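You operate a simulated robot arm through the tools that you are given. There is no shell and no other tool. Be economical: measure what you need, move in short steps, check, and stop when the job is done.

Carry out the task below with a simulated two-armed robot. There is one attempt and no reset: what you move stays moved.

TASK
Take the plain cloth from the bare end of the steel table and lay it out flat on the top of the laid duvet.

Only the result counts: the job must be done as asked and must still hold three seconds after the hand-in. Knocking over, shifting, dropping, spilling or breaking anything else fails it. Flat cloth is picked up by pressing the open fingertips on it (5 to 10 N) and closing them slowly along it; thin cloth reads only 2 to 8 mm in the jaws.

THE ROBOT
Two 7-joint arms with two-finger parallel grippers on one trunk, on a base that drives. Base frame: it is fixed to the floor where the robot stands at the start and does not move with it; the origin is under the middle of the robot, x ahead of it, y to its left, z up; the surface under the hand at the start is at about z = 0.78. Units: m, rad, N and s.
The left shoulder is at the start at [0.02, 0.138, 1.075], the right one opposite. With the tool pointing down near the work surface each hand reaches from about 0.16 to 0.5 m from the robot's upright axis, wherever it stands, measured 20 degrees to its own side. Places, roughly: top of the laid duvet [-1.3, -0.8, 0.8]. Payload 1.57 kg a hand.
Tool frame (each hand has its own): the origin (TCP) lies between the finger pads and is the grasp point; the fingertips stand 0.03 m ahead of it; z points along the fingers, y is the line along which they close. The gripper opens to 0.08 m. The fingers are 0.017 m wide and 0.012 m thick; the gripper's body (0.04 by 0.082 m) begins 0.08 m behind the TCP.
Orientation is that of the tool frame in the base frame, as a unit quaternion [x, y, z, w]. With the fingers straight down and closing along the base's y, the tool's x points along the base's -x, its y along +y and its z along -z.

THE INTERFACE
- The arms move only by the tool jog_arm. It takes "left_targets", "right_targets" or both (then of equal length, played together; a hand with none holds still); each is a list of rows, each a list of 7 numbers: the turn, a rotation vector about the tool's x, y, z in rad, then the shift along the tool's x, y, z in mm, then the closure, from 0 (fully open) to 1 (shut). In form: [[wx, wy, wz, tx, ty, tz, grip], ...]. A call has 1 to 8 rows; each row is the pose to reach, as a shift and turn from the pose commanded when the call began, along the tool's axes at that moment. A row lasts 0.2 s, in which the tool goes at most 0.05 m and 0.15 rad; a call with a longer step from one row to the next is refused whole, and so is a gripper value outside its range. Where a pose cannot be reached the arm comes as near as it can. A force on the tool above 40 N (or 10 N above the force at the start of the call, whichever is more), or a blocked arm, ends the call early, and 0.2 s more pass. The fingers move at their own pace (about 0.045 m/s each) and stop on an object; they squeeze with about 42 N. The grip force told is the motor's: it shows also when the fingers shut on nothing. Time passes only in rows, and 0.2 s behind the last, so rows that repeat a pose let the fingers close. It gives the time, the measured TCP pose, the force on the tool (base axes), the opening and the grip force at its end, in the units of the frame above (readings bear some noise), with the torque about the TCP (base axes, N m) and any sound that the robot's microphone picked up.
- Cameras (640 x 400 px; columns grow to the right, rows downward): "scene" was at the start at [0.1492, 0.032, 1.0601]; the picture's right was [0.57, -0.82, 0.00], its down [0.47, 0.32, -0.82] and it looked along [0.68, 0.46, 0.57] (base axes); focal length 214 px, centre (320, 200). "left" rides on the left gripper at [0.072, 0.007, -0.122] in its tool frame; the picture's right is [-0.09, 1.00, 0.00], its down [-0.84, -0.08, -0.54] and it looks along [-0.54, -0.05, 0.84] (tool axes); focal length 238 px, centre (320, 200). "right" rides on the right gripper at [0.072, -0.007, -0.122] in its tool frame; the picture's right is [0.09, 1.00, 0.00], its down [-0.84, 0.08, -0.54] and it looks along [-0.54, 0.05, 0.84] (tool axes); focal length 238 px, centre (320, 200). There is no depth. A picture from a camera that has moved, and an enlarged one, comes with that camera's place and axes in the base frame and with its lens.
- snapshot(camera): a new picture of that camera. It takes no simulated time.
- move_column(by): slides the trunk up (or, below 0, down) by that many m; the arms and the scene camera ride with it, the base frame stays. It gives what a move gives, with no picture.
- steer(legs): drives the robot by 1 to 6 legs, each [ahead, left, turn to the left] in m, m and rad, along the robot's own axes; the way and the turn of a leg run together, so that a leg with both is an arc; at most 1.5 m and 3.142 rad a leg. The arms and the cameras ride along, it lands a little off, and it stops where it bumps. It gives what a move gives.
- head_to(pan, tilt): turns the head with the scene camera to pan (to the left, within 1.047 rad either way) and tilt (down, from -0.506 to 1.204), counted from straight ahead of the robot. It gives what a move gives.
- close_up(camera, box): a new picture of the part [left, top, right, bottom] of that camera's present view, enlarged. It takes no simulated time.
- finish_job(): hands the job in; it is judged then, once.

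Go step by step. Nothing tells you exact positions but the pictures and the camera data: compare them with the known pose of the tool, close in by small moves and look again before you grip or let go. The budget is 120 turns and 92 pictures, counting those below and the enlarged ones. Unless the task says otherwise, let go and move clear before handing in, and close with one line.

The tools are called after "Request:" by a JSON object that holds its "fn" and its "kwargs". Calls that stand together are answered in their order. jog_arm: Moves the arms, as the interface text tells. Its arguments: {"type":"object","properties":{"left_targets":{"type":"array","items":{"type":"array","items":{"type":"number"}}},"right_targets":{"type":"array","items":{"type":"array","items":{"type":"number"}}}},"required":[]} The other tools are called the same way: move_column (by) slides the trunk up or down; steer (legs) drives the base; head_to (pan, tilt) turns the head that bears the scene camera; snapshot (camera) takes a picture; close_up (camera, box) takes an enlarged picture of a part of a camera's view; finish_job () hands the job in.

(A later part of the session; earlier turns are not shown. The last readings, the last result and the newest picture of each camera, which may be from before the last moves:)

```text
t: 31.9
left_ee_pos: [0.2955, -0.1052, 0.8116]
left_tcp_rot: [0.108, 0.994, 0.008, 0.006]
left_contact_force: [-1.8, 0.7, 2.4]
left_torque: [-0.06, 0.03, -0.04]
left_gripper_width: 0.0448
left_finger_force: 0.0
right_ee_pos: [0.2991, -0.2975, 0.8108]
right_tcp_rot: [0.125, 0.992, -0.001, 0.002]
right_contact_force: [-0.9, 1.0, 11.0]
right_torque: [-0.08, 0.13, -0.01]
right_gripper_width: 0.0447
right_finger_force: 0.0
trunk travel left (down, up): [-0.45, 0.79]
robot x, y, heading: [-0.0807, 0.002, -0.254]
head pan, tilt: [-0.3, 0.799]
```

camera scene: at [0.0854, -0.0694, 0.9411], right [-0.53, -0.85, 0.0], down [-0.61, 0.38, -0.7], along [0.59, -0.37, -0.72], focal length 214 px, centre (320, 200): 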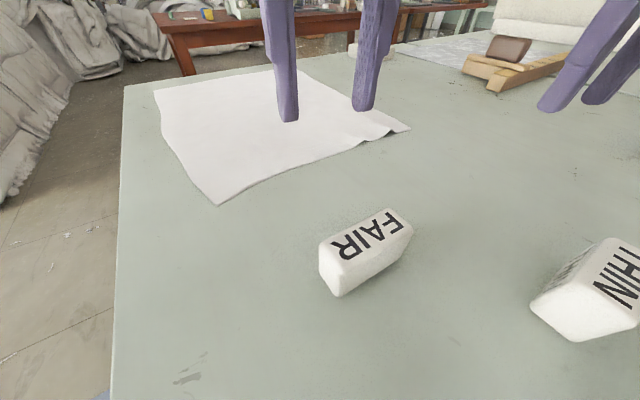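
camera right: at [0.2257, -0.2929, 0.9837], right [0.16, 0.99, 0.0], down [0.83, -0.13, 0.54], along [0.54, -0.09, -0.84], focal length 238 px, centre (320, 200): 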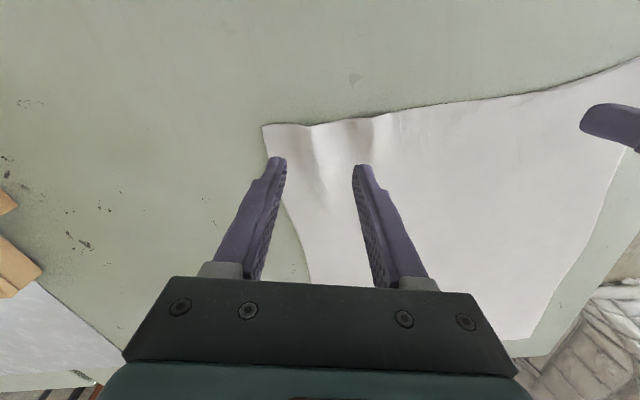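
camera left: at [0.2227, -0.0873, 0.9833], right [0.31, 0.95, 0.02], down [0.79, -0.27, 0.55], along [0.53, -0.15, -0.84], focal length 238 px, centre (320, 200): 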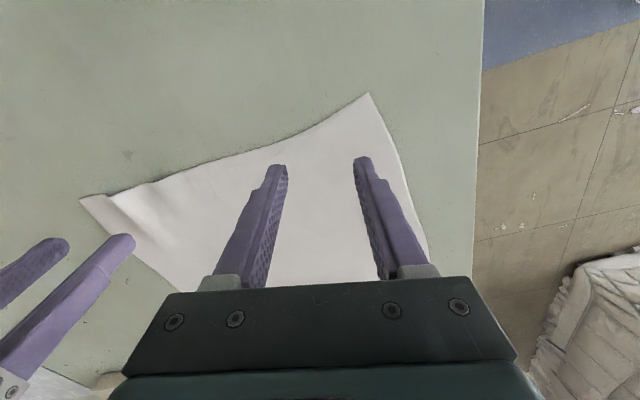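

Right presses at about 10 N and left at 2 N. I'll press the left a bit more and close both slowly.

Request:
{"fn": "jog_arm", "kwargs": {"left_targets": [[0, 0, 0, 0, 0, 0.7, 0.44], [0, 0, 0, 0, 0, 0.7, 0.5], [0, 0, 0, 0, 0, 0.7, 0.58], [0, 0, 0, 0, 0, 0.7, 0.66], [0, 0, 0, 0, 0, 0.7, 0.74], [0, 0, 0, 0, 0, 0.7, 0.82], [0, 0, 0, 0, 0, 0.7, 0.9], [0, 0, 0, 0, 0, 0.7, 1]], "right_targets": [[0, 0, 0, 0, 0, 0, 0.44], [0, 0, 0, 0, 0, 0, 0.5], [0, 0, 0, 0, 0, 0, 0.58], [0, 0, 0, 0, 0, 0, 0.66], [0, 0, 0, 0, 0, 0, 0.74], [0, 0, 0, 0, 0, 0, 0.82], [0, 0, 0, 0, 0, 0, 0.9], [0, 0, 0, 0, 0, 0, 1]]}}

Request:
{"fn": "jog_arm", "kwargs": {"left_targets": [[0, 0, 0, 0, 0, 0, 1], [0, 0, 0, 0, 0, 0, 1]], "right_targets": [[0, 0, 0, 0, 0, 0, 1], [0, 0, 0, 0, 0, 0, 1]]}}

Request:
{"fn": "close_up", "kwargs": {"camera": "left", "box": [160, 80, 480, 280]}}

Request:
{"fn": "close_up", "kwargs": {"camera": "right", "box": [160, 80, 480, 280]}}

```text
t: 33.7
left_ee_pos: [0.2966, -0.1051, 0.8122]
left_tcp_rot: [0.109, 0.994, 0.007, 0.006]
left_contact_force: [-1.2, -5.2, 10.5]
left_torque: [-0.21, 0.07, 0.06]
left_gripper_width: 0.0053
left_finger_force: 17.1
right_ee_pos: [0.3008, -0.2961, 0.8115]
right_tcp_rot: [0.123, 0.992, 0.001, 0.001]
right_contact_force: [0.6, 6.0, 8.6]
right_torque: [0.15, 0.08, -0.02]
right_gripper_width: 0.0025
right_finger_force: 16.6
trunk travel left (down, up): [-0.45, 0.79]
robot x, y, heading: [-0.0787, 0.0005, -0.257]
head pan, tilt: [-0.3, 0.799]
```

```text
t: 34.3
left_ee_pos: [0.2967, -0.1048, 0.8111]
left_tcp_rot: [0.109, 0.994, 0.008, 0.006]
left_contact_force: [-0.5, -6.6, 11.6]
left_torque: [-0.26, 0.03, 0.05]
left_gripper_width: 0.004
left_finger_force: 24.9
right_ee_pos: [0.3007, -0.2967, 0.812]
right_tcp_rot: [0.124, 0.992, 0.0, 0.002]
right_contact_force: [-1.1, 8.6, 8.8]
right_torque: [0.25, 0.04, -0.06]
right_gripper_width: 0.0019
right_finger_force: 24.0
trunk travel left (down, up): [-0.45, 0.79]
robot x, y, heading: [-0.0821, -0.0007, -0.256]
head pan, tilt: [-0.3, 0.799]
```

```text
2.00 times, centred on (320, 180) of left
camera zoom: at [0.2253, -0.0856, 0.9336], right [0.31, 0.95, 0.02], down [0.79, -0.26, 0.55], along [0.53, -0.15, -0.84], focal length 477 px, centre (320, 240)
```

zoom: 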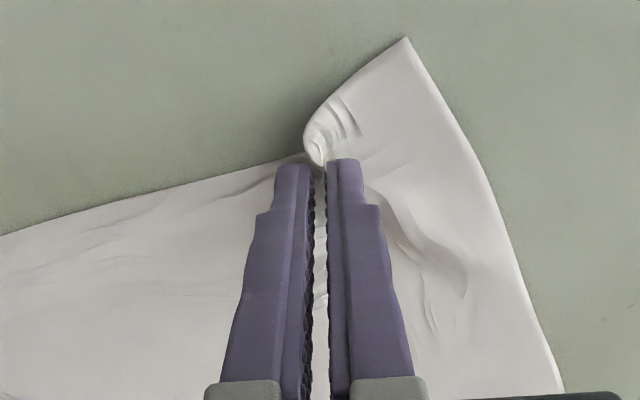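

```text
2.00 times, centred on (320, 180) of right
camera zoom: at [0.2301, -0.2854, 0.934], right [0.16, 0.99, 0.0], down [0.83, -0.13, 0.55], along [0.54, -0.08, -0.84], focal length 477 px, centre (320, 240)
```

zoom: 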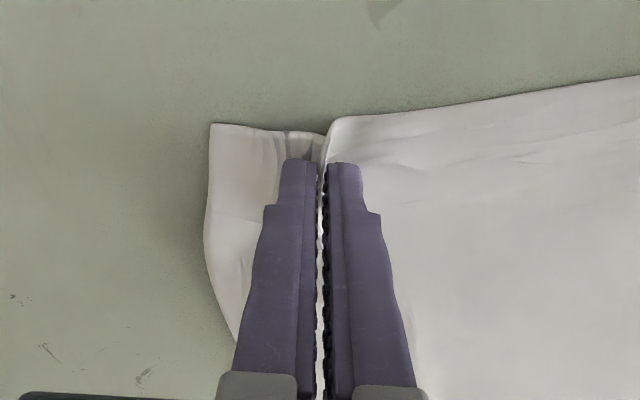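

Both hands hold cloth. Lifting gently to check.

Request:
{"fn": "jog_arm", "kwargs": {"left_targets": [[0, 0, 0, 0, -2, -15, 1], [0, 0, 0, 0, -2, -30, 1], [0, 0, 0, 0, -2, -50, 1], [0, 0, 0, 0, -2, -70, 1], [0, 0, 0, 0, -2, -70, 1]], "right_targets": [[0, 0, 0, 0, 2, -15, 1], [0, 0, 0, 0, 2, -30, 1], [0, 0, 0, 0, 2, -50, 1], [0, 0, 0, 0, 2, -70, 1], [0, 0, 0, 0, 2, -70, 1]]}}

Request:
{"fn": "snapshot", "kwargs": {"camera": "scene"}}

```text
t: 35.5
left_ee_pos: [0.2936, -0.1061, 0.8821]
left_tcp_rot: [0.109, 0.994, 0.009, 0.005]
left_contact_force: [1.3, -4.2, 0.4]
left_torque: [-0.08, -0.04, 0.04]
left_gripper_width: 0.0018
left_finger_force: 23.0
right_ee_pos: [0.3009, -0.2936, 0.8805]
right_tcp_rot: [0.125, 0.992, 0.0, 0.0]
right_contact_force: [-0.7, 4.4, -0.8]
right_torque: [0.15, 0.01, 0.03]
right_gripper_width: 0.0021
right_finger_force: 23.5
trunk travel left (down, up): [-0.45, 0.79]
robot x, y, heading: [-0.0806, -0.0008, -0.257]
head pan, tilt: [-0.3, 0.799]
```

```text
61 pictures are left
camera scene: at [0.0853, -0.0692, 0.9411], right [-0.53, -0.85, 0.0], down [-0.61, 0.38, -0.7], along [0.59, -0.37, -0.72], focal length 214 px, centre (320, 200)
```

scene: 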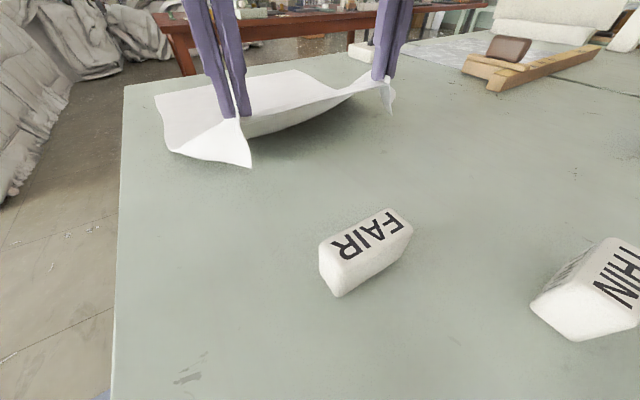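

The grip holds. I'll ease the tension by 6 mm and raise the trunk to lift the cloth clear of the table.

Request:
{"fn": "jog_arm", "kwargs": {"left_targets": [[0, 0, 0, -15, -3, 0, 1], [0, 0, 0, -30, -3, 0, 1], [0, 0, 0, -30, -3, 0, 1]], "right_targets": [[0, 0, 0, -15, 3, 0, 1], [0, 0, 0, -30, 3, 0, 1], [0, 0, 0, -30, 3, 0, 1]]}}

Request:
{"fn": "move_column", "kwargs": {"by": 0.2}}

Request:
{"fn": "move_column", "kwargs": {"by": 0.25}}

Request:
{"fn": "snapshot", "kwargs": {"camera": "scene"}}

```text
t: 36.3
left_ee_pos: [0.3235, -0.1173, 0.8813]
left_tcp_rot: [0.109, 0.994, 0.009, 0.005]
left_contact_force: [-0.9, -0.6, 0.9]
left_torque: [-0.01, -0.01, 0.0]
left_gripper_width: 0.0021
left_finger_force: 23.3
right_ee_pos: [0.3304, -0.298, 0.8827]
right_tcp_rot: [0.125, 0.992, -0.002, 0.002]
right_contact_force: [0.4, 0.7, 0.1]
right_torque: [0.03, 0.03, 0.01]
right_gripper_width: 0.0023
right_finger_force: 23.5
trunk travel left (down, up): [-0.45, 0.79]
robot x, y, heading: [-0.0814, -0.0018, -0.254]
head pan, tilt: [-0.3, 0.799]
```

```text
t: 38.4
left_ee_pos: [0.3231, -0.1169, 1.0809]
left_tcp_rot: [0.108, 0.994, 0.01, 0.005]
left_contact_force: [-0.7, -0.3, 0.4]
left_torque: [-0.01, 0.03, -0.03]
left_gripper_width: 0.0021
left_finger_force: 23.5
right_ee_pos: [0.3294, -0.2986, 1.0837]
right_tcp_rot: [0.124, 0.992, -0.001, 0.001]
right_contact_force: [-0.3, -0.3, 0.2]
right_torque: [0.0, 0.02, 0.0]
right_gripper_width: 0.0024
right_finger_force: 23.6
trunk travel left (down, up): [-0.65, 0.59]
robot x, y, heading: [-0.08, 0.0019, -0.255]
head pan, tilt: [-0.3, 0.799]
```

```text
t: 41.0
left_ee_pos: [0.3217, -0.1175, 1.3316]
left_tcp_rot: [0.108, 0.994, 0.01, 0.005]
left_contact_force: [0.5, -1.0, 0.8]
left_torque: [-0.01, -0.02, -0.02]
left_gripper_width: 0.0019
left_finger_force: 23.8
right_ee_pos: [0.3289, -0.2994, 1.3333]
right_tcp_rot: [0.125, 0.992, -0.001, 0.001]
right_contact_force: [-0.2, 0.8, -0.7]
right_torque: [0.01, -0.04, 0.0]
right_gripper_width: 0.0024
right_finger_force: 23.7
trunk travel left (down, up): [-0.9, 0.34]
robot x, y, heading: [-0.0844, -0.0032, -0.246]
head pan, tilt: [-0.3, 0.799]
```

```text
60 pictures are left
camera scene: at [0.0854, -0.0693, 1.3911], right [-0.53, -0.85, 0.0], down [-0.61, 0.38, -0.7], along [0.59, -0.37, -0.72], focal length 214 px, centre (320, 200)
```

scene: 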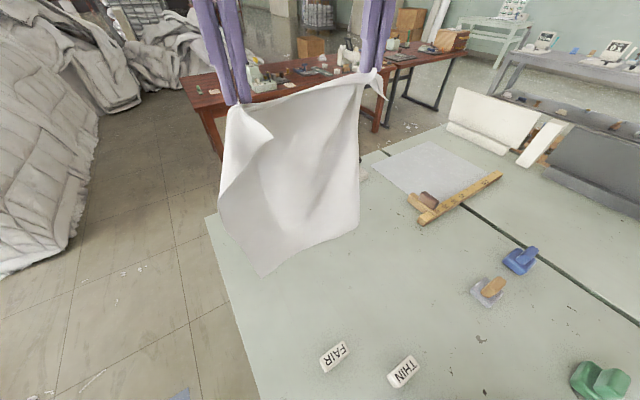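

The cloth hangs cleanly from both hands. From this height I'll survey to both sides to find the way to the duvet.

Request:
{"fn": "head_to", "kwargs": {"pan": -1.04, "tilt": 0.75}}

Request:
{"fn": "snapshot", "kwargs": {"camera": "scene"}}

Request:
{"fn": "head_to", "kwargs": {"pan": 1.04, "tilt": 0.75}}

Request:
{"fn": "snapshot", "kwargs": {"camera": "scene"}}

```text
t: 42.1
left_ee_pos: [0.3233, -0.1176, 1.3315]
left_tcp_rot: [0.11, 0.994, 0.009, 0.005]
left_contact_force: [0.0, -0.9, -0.5]
left_torque: [-0.03, -0.01, 0.05]
left_gripper_width: 0.0019
left_finger_force: 23.5
right_ee_pos: [0.3291, -0.2985, 1.3327]
right_tcp_rot: [0.124, 0.992, -0.001, 0.001]
right_contact_force: [0.0, 1.1, 0.4]
right_torque: [-0.03, -0.01, 0.01]
right_gripper_width: 0.002
right_finger_force: 24.1
trunk travel left (down, up): [-0.9, 0.34]
robot x, y, heading: [-0.0786, 0.0007, -0.259]
head pan, tilt: [-1.04, 0.75]
```

```text
59 pictures are left
camera scene: at [0.0395, -0.1065, 1.3951], right [-0.96, -0.27, 0.0], down [-0.19, 0.66, -0.73], along [0.2, -0.7, -0.68], focal length 214 px, centre (320, 200)
```

scene: 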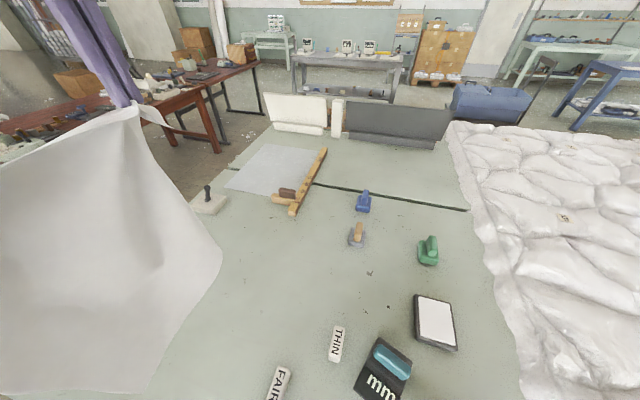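

```text
t: 44.1
left_ee_pos: [0.3219, -0.1176, 1.3319]
left_tcp_rot: [0.109, 0.994, 0.009, 0.005]
left_contact_force: [1.1, -1.0, 0.2]
left_torque: [-0.03, -0.01, 0.01]
left_gripper_width: 0.0018
left_finger_force: 23.2
right_ee_pos: [0.3308, -0.2989, 1.3323]
right_tcp_rot: [0.124, 0.992, 0.0, 0.001]
right_contact_force: [-0.3, 0.3, -0.7]
right_torque: [-0.02, 0.01, 0.03]
right_gripper_width: 0.002
right_finger_force: 23.8
trunk travel left (down, up): [-0.9, 0.34]
robot x, y, heading: [-0.0787, -0.0006, -0.254]
head pan, tilt: [1.04, 0.75]
```

```text
58 pictures are left
camera scene: at [0.0755, 0.0318, 1.3951], right [0.71, -0.71, 0.0], down [-0.48, -0.48, -0.73], along [0.52, 0.52, -0.68], focal length 214 px, centre (320, 200)
```

scene: 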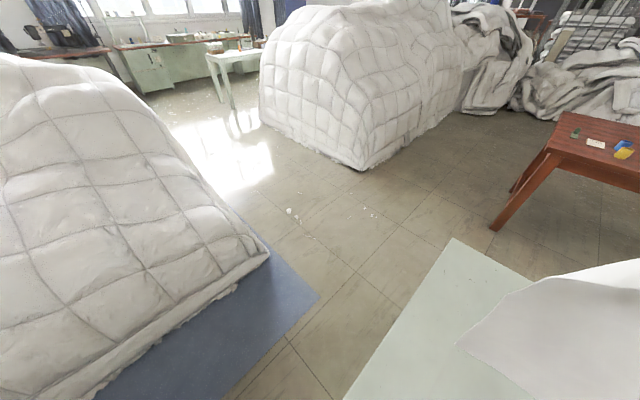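

The laid duvet lies on the right, behind, with its edge at about x = −0.36. I'll look straight down to see how the robot's base stands relative to the table.

Request:
{"fn": "head_to", "kwargs": {"pan": 0.6, "tilt": 1.2}}

Request:
{"fn": "snapshot", "kwargs": {"camera": "scene"}}

Request:
{"fn": "head_to", "kwargs": {"pan": -0.9, "tilt": 1.2}}

Request:
{"fn": "snapshot", "kwargs": {"camera": "scene"}}

```text
t: 45.0
left_ee_pos: [0.3227, -0.1168, 1.3327]
left_tcp_rot: [0.109, 0.994, 0.009, 0.006]
left_contact_force: [-0.5, 0.1, -0.1]
left_torque: [-0.03, 0.01, -0.01]
left_gripper_width: 0.0019
left_finger_force: 23.4
right_ee_pos: [0.3292, -0.2985, 1.3327]
right_tcp_rot: [0.124, 0.992, -0.001, 0.001]
right_contact_force: [0.6, 0.0, 0.3]
right_torque: [-0.02, 0.01, 0.0]
right_gripper_width: 0.0024
right_finger_force: 23.7
trunk travel left (down, up): [-0.9, 0.34]
robot x, y, heading: [-0.0776, -0.0016, -0.254]
head pan, tilt: [0.6, 1.201]
```

```text
57 pictures are left
camera scene: at [0.0695, -0.0078, 1.3635], right [0.34, -0.94, 0.0], down [-0.88, -0.32, -0.36], along [0.34, 0.12, -0.93], focal length 214 px, centre (320, 200)
```

scene: 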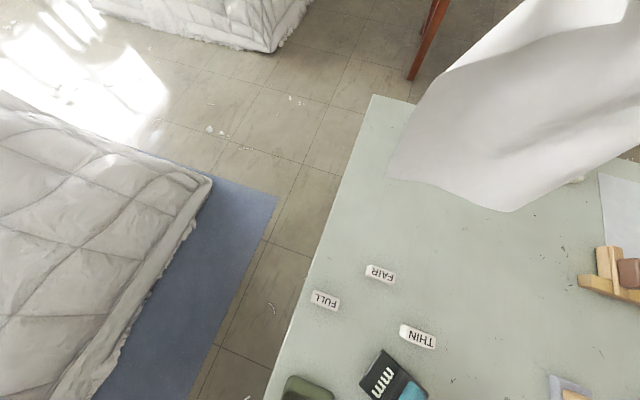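

```text
t: 46.6
left_ee_pos: [0.3224, -0.1168, 1.333]
left_tcp_rot: [0.109, 0.994, 0.009, 0.006]
left_contact_force: [0.3, 0.4, 0.0]
left_torque: [-0.02, 0.02, 0.0]
left_gripper_width: 0.002
left_finger_force: 23.7
right_ee_pos: [0.3284, -0.2993, 1.3334]
right_tcp_rot: [0.124, 0.992, -0.001, 0.001]
right_contact_force: [0.0, 0.3, -0.2]
right_torque: [-0.03, -0.01, -0.01]
right_gripper_width: 0.0023
right_finger_force: 24.3
trunk travel left (down, up): [-0.9, 0.34]
robot x, y, heading: [-0.082, 0.0012, -0.256]
head pan, tilt: [-0.901, 1.201]
```

```text
56 pictures are left
camera scene: at [0.0395, -0.078, 1.3634], right [-0.91, -0.4, 0.0], down [-0.38, 0.85, -0.36], along [0.15, -0.33, -0.93], focal length 214 px, centre (320, 200)
```

scene: 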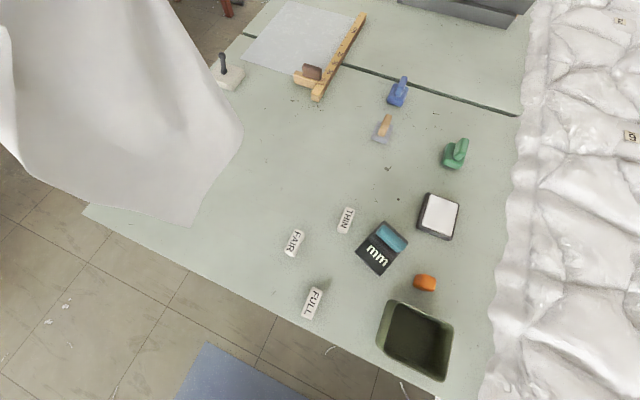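

The table edge runs at y ≈ 0.025 and the duvet starts at x ≈ −0.36, with small items between. I'll raise the trunk more so the cloth clears everything, then turn to face −y.

Request:
{"fn": "move_column", "kwargs": {"by": 0.2}}

Request:
{"fn": "steer", "kwargs": {"legs": [[0, 0, -0.65], [0, 0, -0.665]]}}

Request:
{"fn": "head_to", "kwargs": {"pan": -0.6, "tilt": 0.8}}

Request:
{"fn": "snapshot", "kwargs": {"camera": "scene"}}

```text
t: 48.8
left_ee_pos: [0.3235, -0.1163, 1.5318]
left_tcp_rot: [0.108, 0.994, 0.009, 0.005]
left_contact_force: [0.3, 0.0, -0.4]
left_torque: [0.0, 0.01, -0.01]
left_gripper_width: 0.0018
left_finger_force: 23.5
right_ee_pos: [0.3292, -0.2991, 1.5338]
right_tcp_rot: [0.125, 0.992, -0.001, 0.001]
right_contact_force: [0.1, 0.4, -0.2]
right_torque: [0.05, -0.04, 0.02]
right_gripper_width: 0.0023
right_finger_force: 24.3
trunk travel left (down, up): [-1.1, 0.14]
robot x, y, heading: [-0.08, 0.0004, -0.254]
head pan, tilt: [-0.901, 1.201]
```

```text
t: 52.7
left_ee_pos: [-0.0896, -0.419, 1.5316]
left_tcp_rot: [0.692, 0.722, 0.004, 0.009]
left_contact_force: [-0.6, 0.0, 0.4]
left_torque: [-0.01, 0.01, 0.07]
left_gripper_width: 0.0021
left_finger_force: 23.4
right_ee_pos: [-0.2631, -0.4722, 1.5315]
right_tcp_rot: [0.704, 0.711, -0.001, 0.0]
right_contact_force: [0.9, 0.3, -0.4]
right_torque: [0.01, -0.01, 0.07]
right_gripper_width: 0.0023
right_finger_force: 23.3
trunk travel left (down, up): [-1.1, 0.14]
robot x, y, heading: [-0.0791, 0.0005, -1.563]
head pan, tilt: [-0.901, 1.201]
```

```text
t: 53.6
left_ee_pos: [-0.0899, -0.4187, 1.5318]
left_tcp_rot: [0.692, 0.722, 0.003, 0.009]
left_contact_force: [-0.7, -0.4, 1.0]
left_torque: [0.02, -0.01, 0.05]
left_gripper_width: 0.0018
left_finger_force: 23.6
right_ee_pos: [-0.2627, -0.473, 1.5333]
right_tcp_rot: [0.704, 0.711, -0.002, 0.001]
right_contact_force: [0.2, 0.1, 0.2]
right_torque: [-0.01, -0.01, 0.02]
right_gripper_width: 0.002
right_finger_force: 23.4
trunk travel left (down, up): [-1.1, 0.14]
robot x, y, heading: [-0.0773, 0.0028, -1.565]
head pan, tilt: [-0.6, 0.799]
```

```text
55 pictures are left
camera scene: at [-0.1245, -0.1683, 1.5911], right [-0.83, 0.56, 0.0], down [0.4, 0.59, -0.7], along [-0.39, -0.58, -0.72], focal length 214 px, centre (320, 200)
```

scene: 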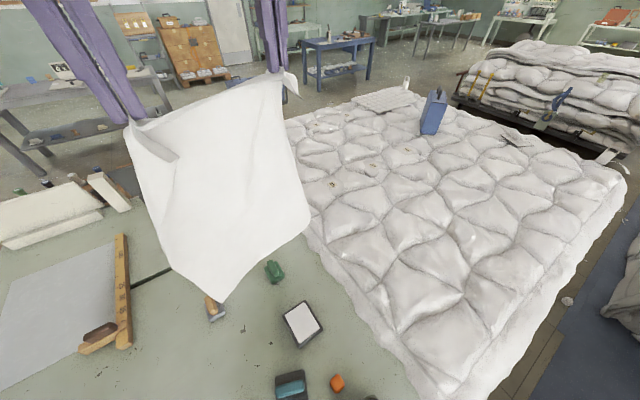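

The laid duvet covers about x −0.4 to −2.0, y 0 to −1.7, with tags at y ≈ −0.86 and a blue object farther off, so the near strip (y −0.15 to −0.7) is clear. I'll back off a little, then drive sideways to x ≈ −1.15.

Request:
{"fn": "steer", "kwargs": {"legs": [[-0.2, 0, 0], [0, -0.55, 0], [0, -0.52, 0]]}}

Request:
{"fn": "head_to", "kwargs": {"pan": 0.0, "tilt": 0.9}}

Request:
{"fn": "snapshot", "kwargs": {"camera": "scene"}}

```text
t: 60.7
left_ee_pos: [-1.1863, -0.2227, 1.5311]
left_tcp_rot: [0.692, 0.722, 0.003, 0.009]
left_contact_force: [-1.1, 0.1, 0.3]
left_torque: [0.0, 0.07, 0.05]
left_gripper_width: 0.0021
left_finger_force: 23.8
right_ee_pos: [-1.3604, -0.2761, 1.5342]
right_tcp_rot: [0.704, 0.711, -0.001, 0.0]
right_contact_force: [0.6, 0.0, 0.0]
right_torque: [0.01, -0.02, 0.0]
right_gripper_width: 0.0022
right_finger_force: 23.4
trunk travel left (down, up): [-1.1, 0.14]
robot x, y, heading: [-1.177, 0.1916, -1.564]
head pan, tilt: [-0.6, 0.799]
```

```text
t: 61.7
left_ee_pos: [-1.1858, -0.2232, 1.5302]
left_tcp_rot: [0.691, 0.722, 0.004, 0.009]
left_contact_force: [0.0, -0.4, -0.4]
left_torque: [-0.03, 0.06, 0.01]
left_gripper_width: 0.002
left_finger_force: 23.7
right_ee_pos: [-1.3606, -0.2769, 1.5326]
right_tcp_rot: [0.703, 0.711, -0.001, 0.0]
right_contact_force: [0.3, -0.4, -0.1]
right_torque: [0.04, 0.0, 0.04]
right_gripper_width: 0.0024
right_finger_force: 23.7
trunk travel left (down, up): [-1.1, 0.14]
robot x, y, heading: [-1.1785, 0.1944, -1.569]
head pan, tilt: [0.0, 0.901]
```

```text
54 pictures are left
camera scene: at [-1.1758, 0.0192, 1.5833], right [-1.0, 0.0, 0.0], down [0.0, 0.78, -0.62], along [0.0, -0.62, -0.78], focal length 214 px, centre (320, 200)
```

scene: 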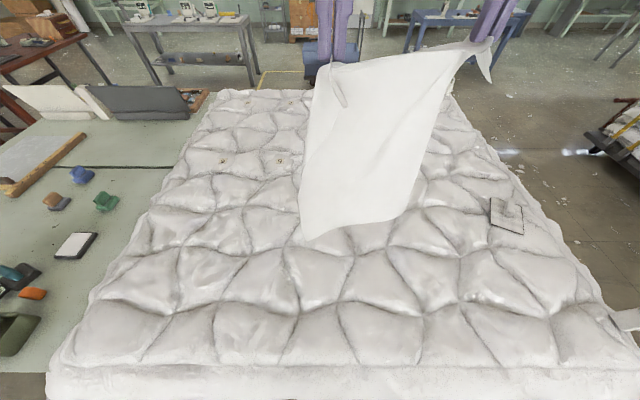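

The drive was clean and the near part of the duvet top is clear. I'll move ahead toward the duvet, and square the two hands up.

Request:
{"fn": "steer", "kwargs": {"legs": [[0.19, 0, 0], [0.1, 0.03, 0]]}}

Request:
{"fn": "jog_arm", "kwargs": {"left_targets": [[0, 0, 0, -18, 1, 0, 1], [0, 0, 0, -36, 3, 0, 1], [0, 0, 0, -52, 5, 0, 1], [0, 0, 0, -52, 5, 0, 1]]}}

Request:
{"fn": "snapshot", "kwargs": {"camera": "scene"}}

```text
t: 64.0
left_ee_pos: [-1.1542, -0.5162, 1.5313]
left_tcp_rot: [0.691, 0.722, 0.003, 0.01]
left_contact_force: [-0.5, 0.2, -0.6]
left_torque: [-0.03, -0.03, 0.06]
left_gripper_width: 0.0017
left_finger_force: 23.5
right_ee_pos: [-1.3274, -0.5688, 1.5328]
right_tcp_rot: [0.703, 0.711, -0.001, 0.001]
right_contact_force: [0.2, 0.5, -0.6]
right_torque: [0.02, -0.01, 0.05]
right_gripper_width: 0.0023
right_finger_force: 24.2
trunk travel left (down, up): [-1.1, 0.14]
robot x, y, heading: [-1.1457, -0.0986, -1.563]
head pan, tilt: [0.0, 0.901]
```

```text
t: 65.0
left_ee_pos: [-1.1348, -0.5377, 1.5301]
left_tcp_rot: [0.693, 0.721, 0.001, 0.008]
left_contact_force: [-13.7, -2.3, -0.3]
left_torque: [-0.07, 0.46, 0.13]
left_gripper_width: 0.002
left_finger_force: 23.6
left hand out of reach, approached as far as the arm can: row 1, 2, 3, 4
right_ee_pos: [-1.3262, -0.5697, 1.5331]
right_tcp_rot: [0.701, 0.713, 0.001, 0.002]
right_contact_force: [13.3, 2.2, 0.2]
right_torque: [0.07, -0.42, -0.08]
right_gripper_width: 0.0022
right_finger_force: 24.3
trunk travel left (down, up): [-1.1, 0.14]
robot x, y, heading: [-1.1477, -0.0972, -1.564]
head pan, tilt: [0.0, 0.901]
```

```text
53 pictures are left
camera scene: at [-1.144, -0.2738, 1.5832], right [-1.0, -0.01, 0.0], down [-0.01, 0.78, -0.62], along [0.0, -0.62, -0.78], focal length 214 px, centre (320, 200)
```

scene: 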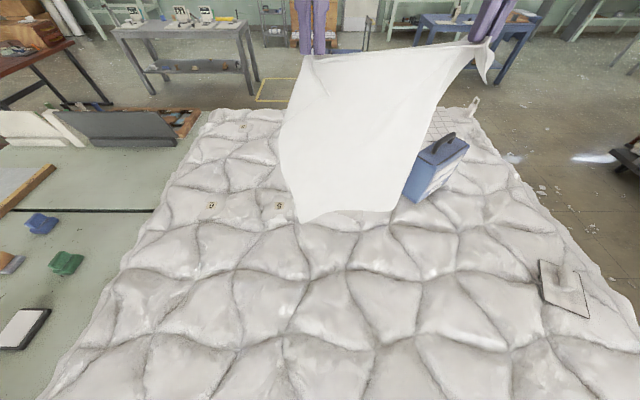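

The left arm is at its limit and tensing the cloth. I'll bring both hands back a bit, centred and square.

Request:
{"fn": "jog_arm", "kwargs": {"left_targets": [[0, 0, 0, 15, -5, 0, 1], [0, 0, 0, 30, 5, 0, 1], [0, 0, 0, 40, 20, 0, 1], [0, 0, 0, 40, 35, 0, 1], [0, 0, 0, 40, 49, 0, 1], [0, 0, 0, 40, 49, 0, 1]], "right_targets": [[0, 0, 0, 10, 10, 0, 1], [0, 0, 0, 20, 20, 0, 1], [0, 0, 0, 30, 30, 0, 1], [0, 0, 0, 40, 45, 0, 1], [0, 0, 0, 40, 55, 0, 1], [0, 0, 0, 40, 55, 0, 1]]}}

```text
t: 66.4
left_ee_pos: [-1.0859, -0.4966, 1.5304]
left_tcp_rot: [0.691, 0.723, 0.003, 0.009]
left_contact_force: [-9.0, -2.8, 0.4]
left_torque: [-0.06, 0.32, 0.1]
left_gripper_width: 0.0018
left_finger_force: 23.8
right_ee_pos: [-1.2727, -0.5282, 1.5341]
right_tcp_rot: [0.703, 0.712, 0.0, 0.001]
right_contact_force: [9.8, 1.5, 0.2]
right_torque: [0.03, -0.25, -0.03]
right_gripper_width: 0.0021
right_finger_force: 23.6
trunk travel left (down, up): [-1.1, 0.14]
robot x, y, heading: [-1.1437, -0.0992, -1.563]
head pan, tilt: [0.0, 0.901]
```

Still taut and the left hand is a bit behind. One more correction.

Request:
{"fn": "jog_arm", "kwargs": {"left_targets": [[0, 0, 0, -15, -5, 0, 1], [0, 0, 0, -30, -6, 0, 1], [0, 0, 0, -30, -6, 0, 1]], "right_targets": [[0, 0, 0, 0, 1, 0, 1], [0, 0, 0, 0, 1, 0, 1], [0, 0, 0, 0, 1, 0, 1]]}}

Request:
{"fn": "snapshot", "kwargs": {"camera": "scene"}}

Request:
{"fn": "snapshot", "kwargs": {"camera": "left"}}

```text
t: 67.2
left_ee_pos: [-1.0878, -0.5264, 1.5291]
left_tcp_rot: [0.692, 0.722, 0.005, 0.009]
left_contact_force: [-2.4, 0.7, 0.3]
left_torque: [-0.01, 0.08, 0.08]
left_gripper_width: 0.0016
left_finger_force: 24.1
right_ee_pos: [-1.2732, -0.5289, 1.5332]
right_tcp_rot: [0.703, 0.711, -0.001, 0.0]
right_contact_force: [1.3, -0.3, -0.3]
right_torque: [0.0, -0.08, -0.05]
right_gripper_width: 0.0019
right_finger_force: 23.7
trunk travel left (down, up): [-1.1, 0.14]
robot x, y, heading: [-1.1457, -0.0946, -1.57]
head pan, tilt: [0.0, 0.901]
```

```text
52 pictures are left
camera scene: at [-1.144, -0.2738, 1.5832], right [-1.0, -0.01, 0.0], down [-0.01, 0.78, -0.62], along [0.0, -0.62, -0.78], focal length 214 px, centre (320, 200)
```

scene: 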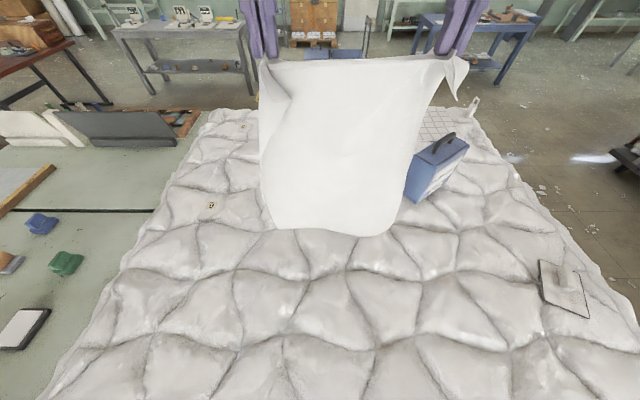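

```text
51 pictures are left
camera left: at [-1.0866, -0.4551, 1.6524], right [1.0, -0.05, 0.02], down [-0.05, -0.84, 0.55], along [-0.01, -0.55, -0.84], focal length 238 px, centre (320, 200)
```

left: 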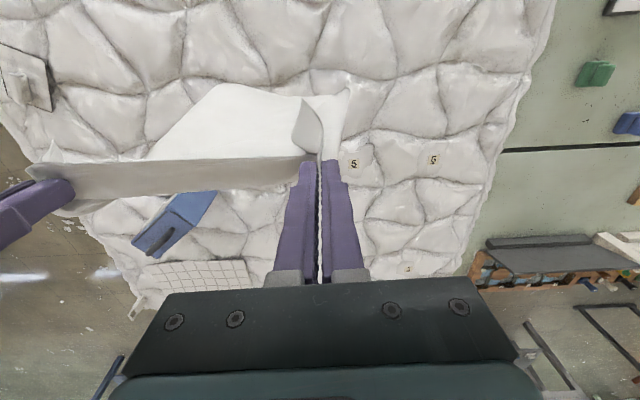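

Hands are square and the cloth hangs flat. I'll lower the trunk so the hanging edge comes near the duvet.

Request:
{"fn": "move_column", "kwargs": {"by": -0.28}}

Request:
{"fn": "snapshot", "kwargs": {"camera": "scene"}}

Request:
{"fn": "snapshot", "kwargs": {"camera": "right"}}

```text
t: 70.1
left_ee_pos: [-1.0875, -0.5261, 1.2499]
left_tcp_rot: [0.691, 0.722, 0.002, 0.01]
left_contact_force: [-2.1, -0.4, 0.2]
left_torque: [0.03, 0.02, 0.04]
left_gripper_width: 0.0017
left_finger_force: 23.2
right_ee_pos: [-1.2731, -0.5293, 1.254]
right_tcp_rot: [0.703, 0.711, -0.001, 0.0]
right_contact_force: [1.4, 0.0, -0.5]
right_torque: [0.01, -0.06, 0.02]
right_gripper_width: 0.0023
right_finger_force: 23.8
trunk travel left (down, up): [-0.82, 0.42]
robot x, y, heading: [-1.1425, -0.0961, -1.563]
head pan, tilt: [0.0, 0.901]
```

```text
50 pictures are left
camera scene: at [-1.144, -0.2738, 1.3033], right [-1.0, -0.01, 0.0], down [-0.01, 0.78, -0.62], along [0.0, -0.62, -0.78], focal length 214 px, centre (320, 200)
```

scene: 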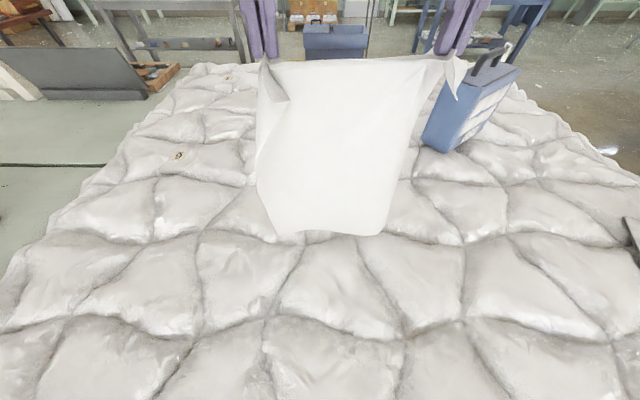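

```text
49 pictures are left
camera right: at [-1.2799, -0.4571, 1.3755], right [0.99, 0.1, 0.0], down [0.09, -0.83, 0.54], along [0.06, -0.54, -0.84], focal length 238 px, centre (320, 200)
```

right: 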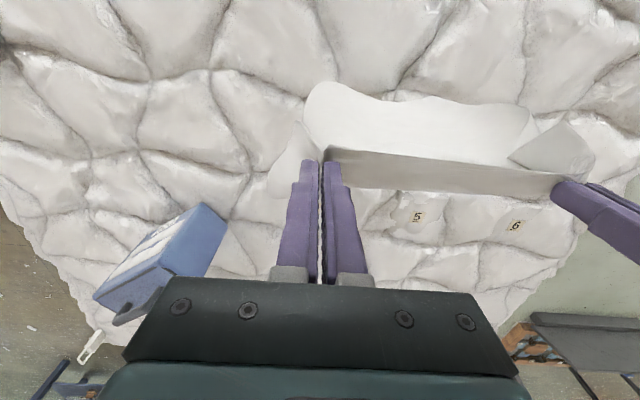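

The bottom edge is just above the duvet. I'll move both hands back toward the robot while lowering, so the cloth lays out away from the robot.

Request:
{"fn": "jog_arm", "kwargs": {"left_targets": [[0, 0, 0, 16, 0, 16, 1], [0, 0, 0, 32, 0, 34, 1], [0, 0, 0, 48, 0, 54, 1], [0, 0, 0, 64, 0, 72, 1], [0, 0, 0, 80, 0, 90, 1], [0, 0, 0, 96, 0, 107, 1], [0, 0, 0, 112, 0, 124, 1], [0, 0, 0, 128, 0, 140, 1]], "right_targets": [[0, 0, 0, 16, 0, 16, 1], [0, 0, 0, 32, 0, 34, 1], [0, 0, 0, 48, 0, 54, 1], [0, 0, 0, 64, 0, 72, 1], [0, 0, 0, 80, 0, 90, 1], [0, 0, 0, 96, 0, 107, 1], [0, 0, 0, 112, 0, 124, 1], [0, 0, 0, 128, 0, 140, 1]]}}

Request:
{"fn": "snapshot", "kwargs": {"camera": "scene"}}

Request:
{"fn": "snapshot", "kwargs": {"camera": "right"}}

```text
t: 71.9
left_ee_pos: [-1.0912, -0.3995, 1.1098]
left_tcp_rot: [0.691, 0.723, 0.004, 0.009]
left_contact_force: [-1.4, -0.4, -0.1]
left_torque: [0.0, 0.01, 0.02]
left_gripper_width: 0.002
left_finger_force: 23.8
right_ee_pos: [-1.2755, -0.4013, 1.1126]
right_tcp_rot: [0.703, 0.711, -0.001, 0.001]
right_contact_force: [1.5, -0.8, -0.2]
right_torque: [0.02, -0.07, -0.01]
right_gripper_width: 0.002
right_finger_force: 23.8
trunk travel left (down, up): [-0.82, 0.42]
robot x, y, heading: [-1.1461, -0.092, -1.565]
head pan, tilt: [0.0, 0.901]
```

```text
48 pictures are left
camera scene: at [-1.144, -0.2738, 1.3033], right [-1.0, -0.01, 0.0], down [-0.01, 0.78, -0.62], along [0.0, -0.62, -0.78], focal length 214 px, centre (320, 200)
```

scene: 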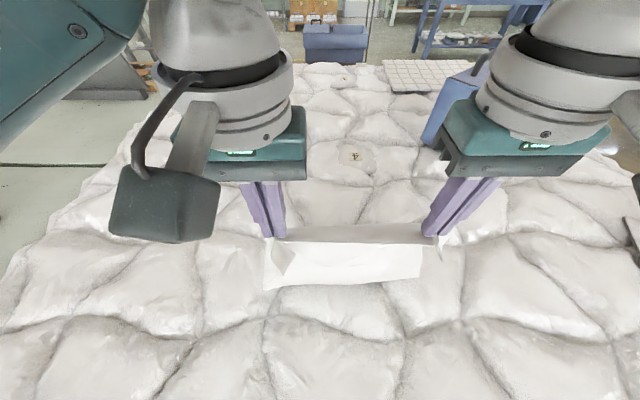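

```text
47 pictures are left
camera right: at [-1.2822, -0.329, 1.235], right [0.99, 0.1, 0.0], down [0.09, -0.83, 0.54], along [0.06, -0.54, -0.84], focal length 238 px, centre (320, 200)
```

right: 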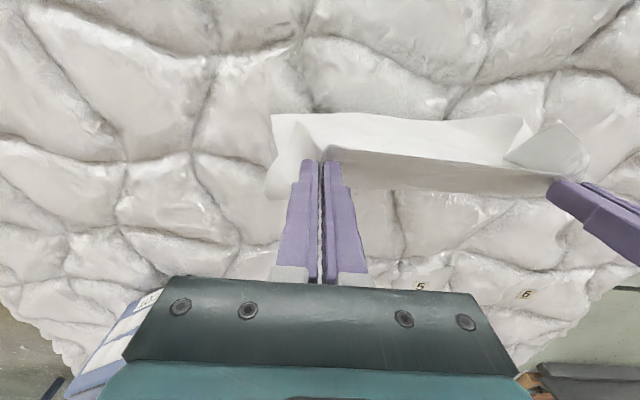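

The lower part is lying away from the robot. To keep the hands clear of the head I'll continue with base-back and column-down steps.

Request:
{"fn": "steer", "kwargs": {"legs": [[-0.05, 0, 0]]}}

Request:
{"fn": "move_column", "kwargs": {"by": -0.05}}

Request:
{"fn": "steer", "kwargs": {"legs": [[-0.05, 0, 0]]}}

Request:
{"fn": "move_column", "kwargs": {"by": -0.05}}

Request:
{"fn": "snapshot", "kwargs": {"camera": "scene"}}

Request:
{"fn": "snapshot", "kwargs": {"camera": "right"}}

```text
t: 72.8
left_ee_pos: [-1.0908, -0.3497, 1.109]
left_tcp_rot: [0.691, 0.722, 0.003, 0.009]
left_contact_force: [-1.5, 0.4, -0.3]
left_torque: [-0.02, 0.05, 0.01]
left_gripper_width: 0.002
left_finger_force: 23.6
right_ee_pos: [-1.2755, -0.3521, 1.1133]
right_tcp_rot: [0.703, 0.711, -0.002, 0.0]
right_contact_force: [2.1, -0.2, 0.1]
right_torque: [0.04, -0.06, 0.0]
right_gripper_width: 0.0021
right_finger_force: 23.2
trunk travel left (down, up): [-0.82, 0.42]
robot x, y, heading: [-1.1488, -0.047, -1.562]
head pan, tilt: [0.0, 0.901]
```

```text
t: 73.7
left_ee_pos: [-1.0908, -0.3497, 1.0578]
left_tcp_rot: [0.692, 0.722, 0.003, 0.009]
left_contact_force: [-0.7, -1.2, 0.2]
left_torque: [-0.03, 0.06, 0.04]
left_gripper_width: 0.0018
left_finger_force: 23.3
right_ee_pos: [-1.276, -0.351, 1.0631]
right_tcp_rot: [0.703, 0.711, 0.0, 0.001]
right_contact_force: [1.2, -0.8, -0.3]
right_torque: [-0.01, -0.03, 0.01]
right_gripper_width: 0.002
right_finger_force: 24.1
trunk travel left (down, up): [-0.77, 0.47]
robot x, y, heading: [-1.1464, -0.0503, -1.562]
head pan, tilt: [0.0, 0.901]
```

```text
t: 74.6
left_ee_pos: [-1.0903, -0.2994, 1.058]
left_tcp_rot: [0.691, 0.723, 0.004, 0.009]
left_contact_force: [-1.6, 0.4, -0.3]
left_torque: [0.0, 0.06, 0.02]
left_gripper_width: 0.002
left_finger_force: 23.6
right_ee_pos: [-1.2755, -0.3002, 1.0626]
right_tcp_rot: [0.702, 0.712, -0.001, 0.002]
right_contact_force: [0.9, 0.6, 0.2]
right_torque: [0.01, -0.02, 0.01]
right_gripper_width: 0.0021
right_finger_force: 23.9
trunk travel left (down, up): [-0.77, 0.47]
robot x, y, heading: [-1.1487, 0.0026, -1.566]
head pan, tilt: [0.0, 0.901]
```

```text
t: 75.6
left_ee_pos: [-1.0904, -0.2989, 1.0082]
left_tcp_rot: [0.691, 0.723, 0.003, 0.009]
left_contact_force: [-1.0, 0.0, -0.2]
left_torque: [0.01, 0.01, 0.02]
left_gripper_width: 0.002
left_finger_force: 23.5
right_ee_pos: [-1.2755, -0.3003, 1.0136]
right_tcp_rot: [0.702, 0.712, -0.001, 0.001]
right_contact_force: [1.3, 0.3, 0.0]
right_torque: [0.01, -0.04, 0.03]
right_gripper_width: 0.0019
right_finger_force: 23.4
trunk travel left (down, up): [-0.72, 0.52]
robot x, y, heading: [-1.1452, 0.008, -1.563]
head pan, tilt: [0.0, 0.901]
```

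```text
46 pictures are left
camera scene: at [-1.1445, -0.1728, 1.2032], right [-1.0, -0.01, 0.0], down [-0.01, 0.78, -0.62], along [0.01, -0.62, -0.78], focal length 214 px, centre (320, 200)
```

scene: 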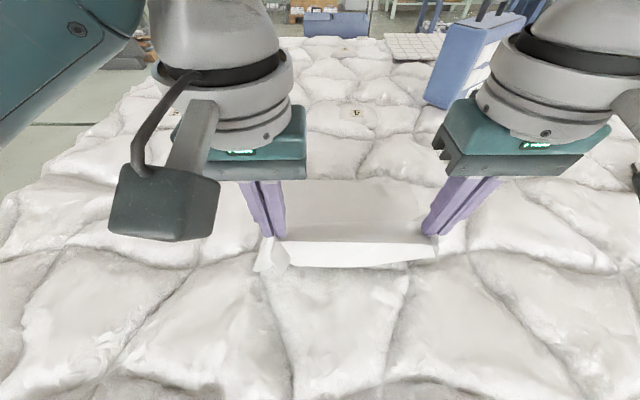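

```text
45 pictures are left
camera right: at [-1.2826, -0.2286, 1.1353], right [0.99, 0.11, 0.0], down [0.09, -0.83, 0.54], along [0.06, -0.54, -0.84], focal length 238 px, centre (320, 200)
```

right: 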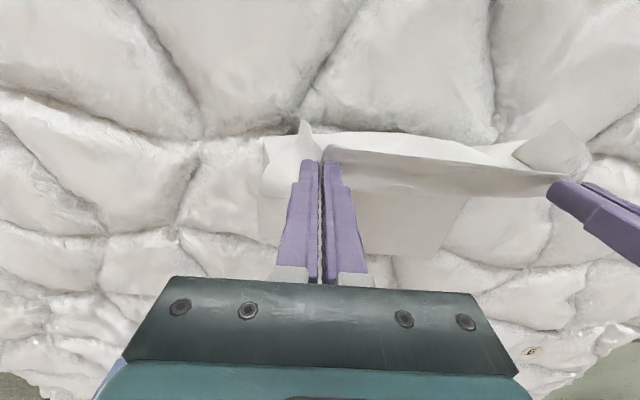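

The cloth is laying out nicely behind the hands. Continuing the same way.

Request:
{"fn": "steer", "kwargs": {"legs": [[-0.05, 0, 0]]}}

Request:
{"fn": "move_column", "kwargs": {"by": -0.05}}

Request:
{"fn": "steer", "kwargs": {"legs": [[-0.05, 0, 0]]}}

Request:
{"fn": "move_column", "kwargs": {"by": -0.04}}

Request:
{"fn": "snapshot", "kwargs": {"camera": "scene"}}

Request:
{"fn": "snapshot", "kwargs": {"camera": "right"}}

```text
t: 76.5
left_ee_pos: [-1.0908, -0.2485, 1.0085]
left_tcp_rot: [0.69, 0.724, 0.003, 0.01]
left_contact_force: [-1.2, 0.0, -0.2]
left_torque: [0.03, 0.05, 0.01]
left_gripper_width: 0.002
left_finger_force: 23.3
right_ee_pos: [-1.2758, -0.25, 1.0119]
right_tcp_rot: [0.701, 0.713, -0.001, 0.0]
right_contact_force: [2.2, 0.3, -0.9]
right_torque: [-0.03, 0.01, -0.01]
right_gripper_width: 0.0023
right_finger_force: 23.5
trunk travel left (down, up): [-0.72, 0.52]
robot x, y, heading: [-1.1486, 0.0552, -1.565]
head pan, tilt: [0.0, 0.901]
```

```text
t: 77.4
left_ee_pos: [-1.0918, -0.249, 0.9587]
left_tcp_rot: [0.691, 0.723, 0.002, 0.009]
left_contact_force: [-1.1, -0.3, 0.2]
left_torque: [0.0, 0.07, 0.03]
left_gripper_width: 0.0018
left_finger_force: 23.2
right_ee_pos: [-1.2744, -0.2509, 0.9631]
right_tcp_rot: [0.701, 0.713, -0.001, 0.001]
right_contact_force: [0.3, -0.3, 0.1]
right_torque: [-0.02, -0.04, -0.02]
right_gripper_width: 0.002
right_finger_force: 24.1
trunk travel left (down, up): [-0.67, 0.57]
robot x, y, heading: [-1.1484, 0.0557, -1.56]
head pan, tilt: [0.0, 0.901]
```

```text
t: 78.3
left_ee_pos: [-1.091, -0.1996, 0.9578]
left_tcp_rot: [0.69, 0.724, 0.003, 0.009]
left_contact_force: [-1.0, -0.1, -0.5]
left_torque: [-0.01, 0.05, 0.06]
left_gripper_width: 0.0019
left_finger_force: 23.7
right_ee_pos: [-1.2759, -0.2009, 0.9627]
right_tcp_rot: [0.701, 0.713, -0.001, 0.001]
right_contact_force: [1.1, 0.4, -0.9]
right_torque: [0.01, -0.06, 0.02]
right_gripper_width: 0.002
right_finger_force: 24.0
trunk travel left (down, up): [-0.67, 0.57]
robot x, y, heading: [-1.1465, 0.1019, -1.565]
head pan, tilt: [0.0, 0.901]
```

```text
t: 79.2
left_ee_pos: [-1.0906, -0.2, 0.9193]
left_tcp_rot: [0.69, 0.724, 0.003, 0.01]
left_contact_force: [-1.6, -0.6, -0.6]
left_torque: [-0.01, 0.05, 0.04]
left_gripper_width: 0.002
left_finger_force: 23.8
right_ee_pos: [-1.2764, -0.2023, 0.9234]
right_tcp_rot: [0.701, 0.713, -0.002, 0.001]
right_contact_force: [0.8, 0.4, 0.0]
right_torque: [0.03, 0.0, 0.05]
right_gripper_width: 0.0022
right_finger_force: 23.6
trunk travel left (down, up): [-0.63, 0.61]
robot x, y, heading: [-1.1496, 0.0992, -1.559]
head pan, tilt: [0.0, 0.901]
```

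```text
44 pictures are left
camera scene: at [-1.1451, -0.0736, 1.1132], right [-1.0, -0.01, 0.0], down [-0.01, 0.78, -0.62], along [0.01, -0.62, -0.78], focal length 214 px, centre (320, 200)
```

scene: 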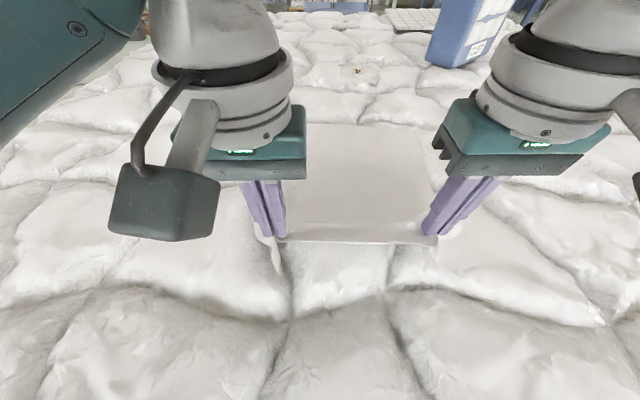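

```text
43 pictures are left
camera right: at [-1.2831, -0.1298, 1.0454], right [0.99, 0.11, 0.0], down [0.09, -0.83, 0.54], along [0.06, -0.54, -0.84], focal length 238 px, centre (320, 200)
```

right: 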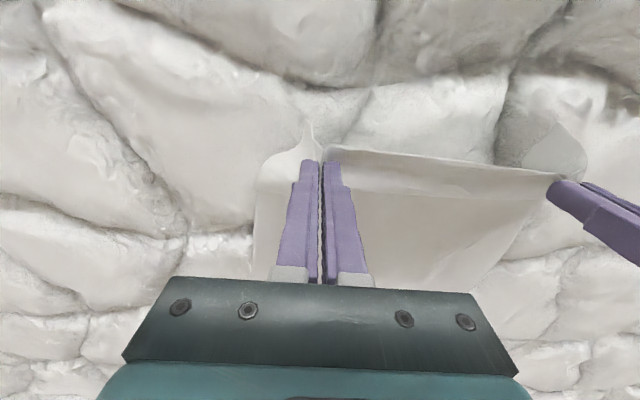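

Nearly down. One more back-and-down step, then I'll check.

Request:
{"fn": "steer", "kwargs": {"legs": [[-0.03, 0, 0]]}}

Request:
{"fn": "move_column", "kwargs": {"by": -0.03}}

Request:
{"fn": "close_up", "kwargs": {"camera": "scene", "box": [160, 100, 520, 325]}}

Request:
{"fn": "snapshot", "kwargs": {"camera": "left"}}

Request:
{"fn": "snapshot", "kwargs": {"camera": "right"}}

```text
t: 80.0
left_ee_pos: [-1.0915, -0.1692, 0.9197]
left_tcp_rot: [0.69, 0.724, 0.003, 0.009]
left_contact_force: [-1.0, 0.7, -0.5]
left_torque: [-0.02, 0.05, 0.01]
left_gripper_width: 0.0019
left_finger_force: 23.3
right_ee_pos: [-1.2754, -0.1729, 0.9235]
right_tcp_rot: [0.701, 0.713, -0.001, 0.001]
right_contact_force: [0.7, -0.2, 0.1]
right_torque: [0.0, 0.0, -0.02]
right_gripper_width: 0.0023
right_finger_force: 24.5
trunk travel left (down, up): [-0.63, 0.61]
robot x, y, heading: [-1.1459, 0.1356, -1.562]
head pan, tilt: [0.0, 0.901]
```

```text
t: 80.7
left_ee_pos: [-1.0907, -0.1704, 0.8893]
left_tcp_rot: [0.69, 0.724, 0.003, 0.009]
left_contact_force: [-0.5, -0.3, -0.4]
left_torque: [-0.03, 0.05, 0.04]
left_gripper_width: 0.0017
left_finger_force: 23.7
right_ee_pos: [-1.2756, -0.1714, 0.8932]
right_tcp_rot: [0.701, 0.713, -0.001, 0.002]
right_contact_force: [1.8, -0.4, -0.3]
right_torque: [0.05, -0.01, -0.01]
right_gripper_width: 0.0022
right_finger_force: 23.9
trunk travel left (down, up): [-0.6, 0.64]
robot x, y, heading: [-1.1485, 0.136, -1.559]
head pan, tilt: [0.0, 0.901]
```

```text
1.78 times, centred on (340, 212) of scene
camera zoom: at [-1.1454, -0.044, 1.0832], right [-1.0, -0.01, 0.0], down [-0.01, 0.78, -0.62], along [0.01, -0.62, -0.78], focal length 381 px, centre (284, 178)
```

zoom: 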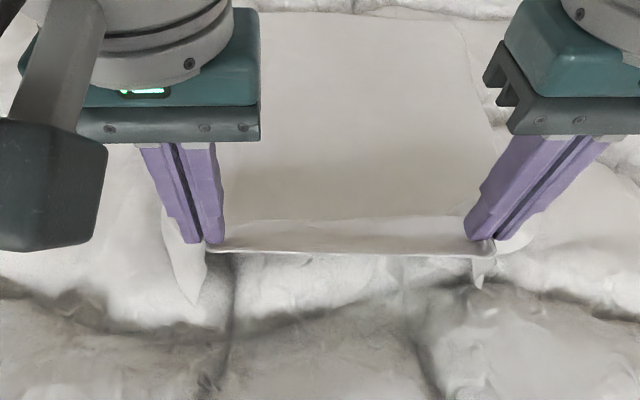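

```text
41 pictures are left
camera left: at [-1.0911, -0.098, 1.0107], right [1.0, -0.04, 0.02], down [-0.05, -0.83, 0.55], along [-0.01, -0.55, -0.84], focal length 238 px, centre (320, 200)
```

left: 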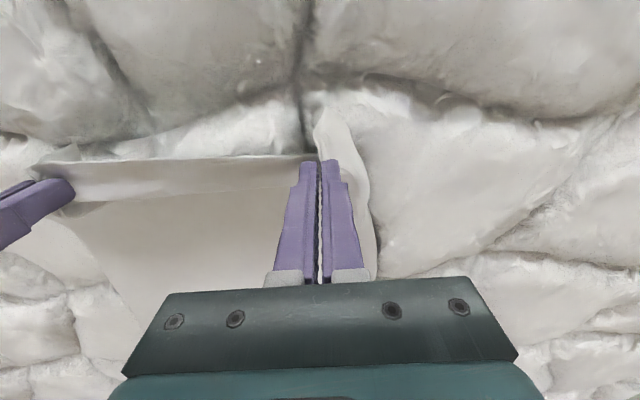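

```text
40 pictures are left
camera right: at [-1.2833, -0.1003, 1.0154], right [0.99, 0.11, 0.0], down [0.09, -0.83, 0.54], along [0.06, -0.54, -0.84], focal length 238 px, centre (320, 200)
```

right: 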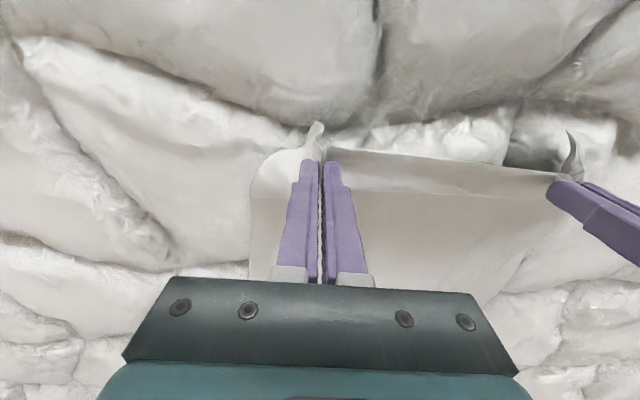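

The cloth is almost fully laid. I'll lower the last bit with the arms while pulling back slightly.

Request:
{"fn": "jog_arm", "kwargs": {"left_targets": [[0, 0, 0, 4, 0, 6, 1], [0, 0, 0, 8, 0, 12, 1], [0, 0, 0, 12, 0, 18, 1], [0, 0, 0, 16, 0, 22, 1]], "right_targets": [[0, 0, 0, 4, 0, 6, 1], [0, 0, 0, 8, 0, 13, 1], [0, 0, 0, 12, 0, 20, 1], [0, 0, 0, 16, 0, 26, 1]]}}

Request:
{"fn": "close_up", "kwargs": {"camera": "scene", "box": [160, 100, 520, 325]}}

Request:
{"fn": "close_up", "kwargs": {"camera": "left", "box": [160, 50, 480, 250]}}

```text
t: 81.7
left_ee_pos: [-1.0931, -0.1537, 0.8664]
left_tcp_rot: [0.69, 0.724, 0.003, 0.009]
left_contact_force: [-0.6, 0.4, -0.1]
left_torque: [0.01, 0.01, 0.0]
left_gripper_width: 0.0018
left_finger_force: 23.7
right_ee_pos: [-1.2759, -0.1552, 0.8654]
right_tcp_rot: [0.701, 0.713, -0.001, 0.002]
right_contact_force: [-0.1, 1.1, 0.1]
right_torque: [-0.01, 0.0, 0.0]
right_gripper_width: 0.0021
right_finger_force: 23.5
trunk travel left (down, up): [-0.6, 0.64]
robot x, y, heading: [-1.147, 0.1328, -1.558]
head pan, tilt: [0.0, 0.901]
```

```text
1.78 times, centred on (340, 212) of scene
camera zoom: at [-1.1454, -0.0439, 1.0832], right [-1.0, -0.01, 0.0], down [-0.01, 0.78, -0.62], along [0.01, -0.62, -0.78], focal length 381 px, centre (284, 178)
```

zoom: 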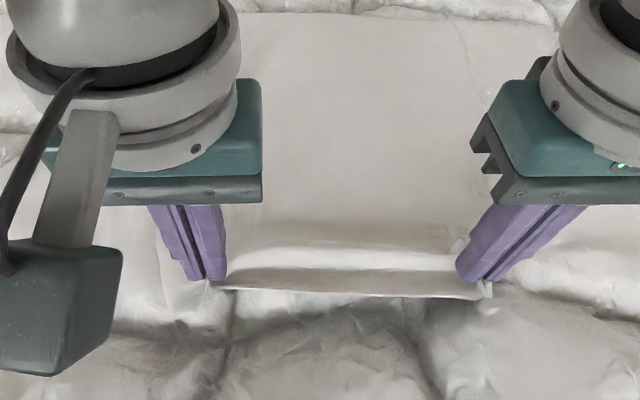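

```text
2.00 times, centred on (320, 150) of left
camera zoom: at [-1.0916, -0.0821, 0.9886], right [1.0, -0.04, 0.02], down [-0.05, -0.83, 0.55], along [-0.01, -0.55, -0.84], focal length 477 px, centre (320, 300)
```

zoom: 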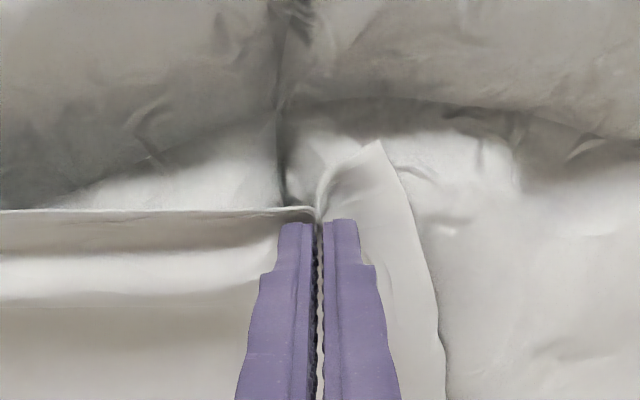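

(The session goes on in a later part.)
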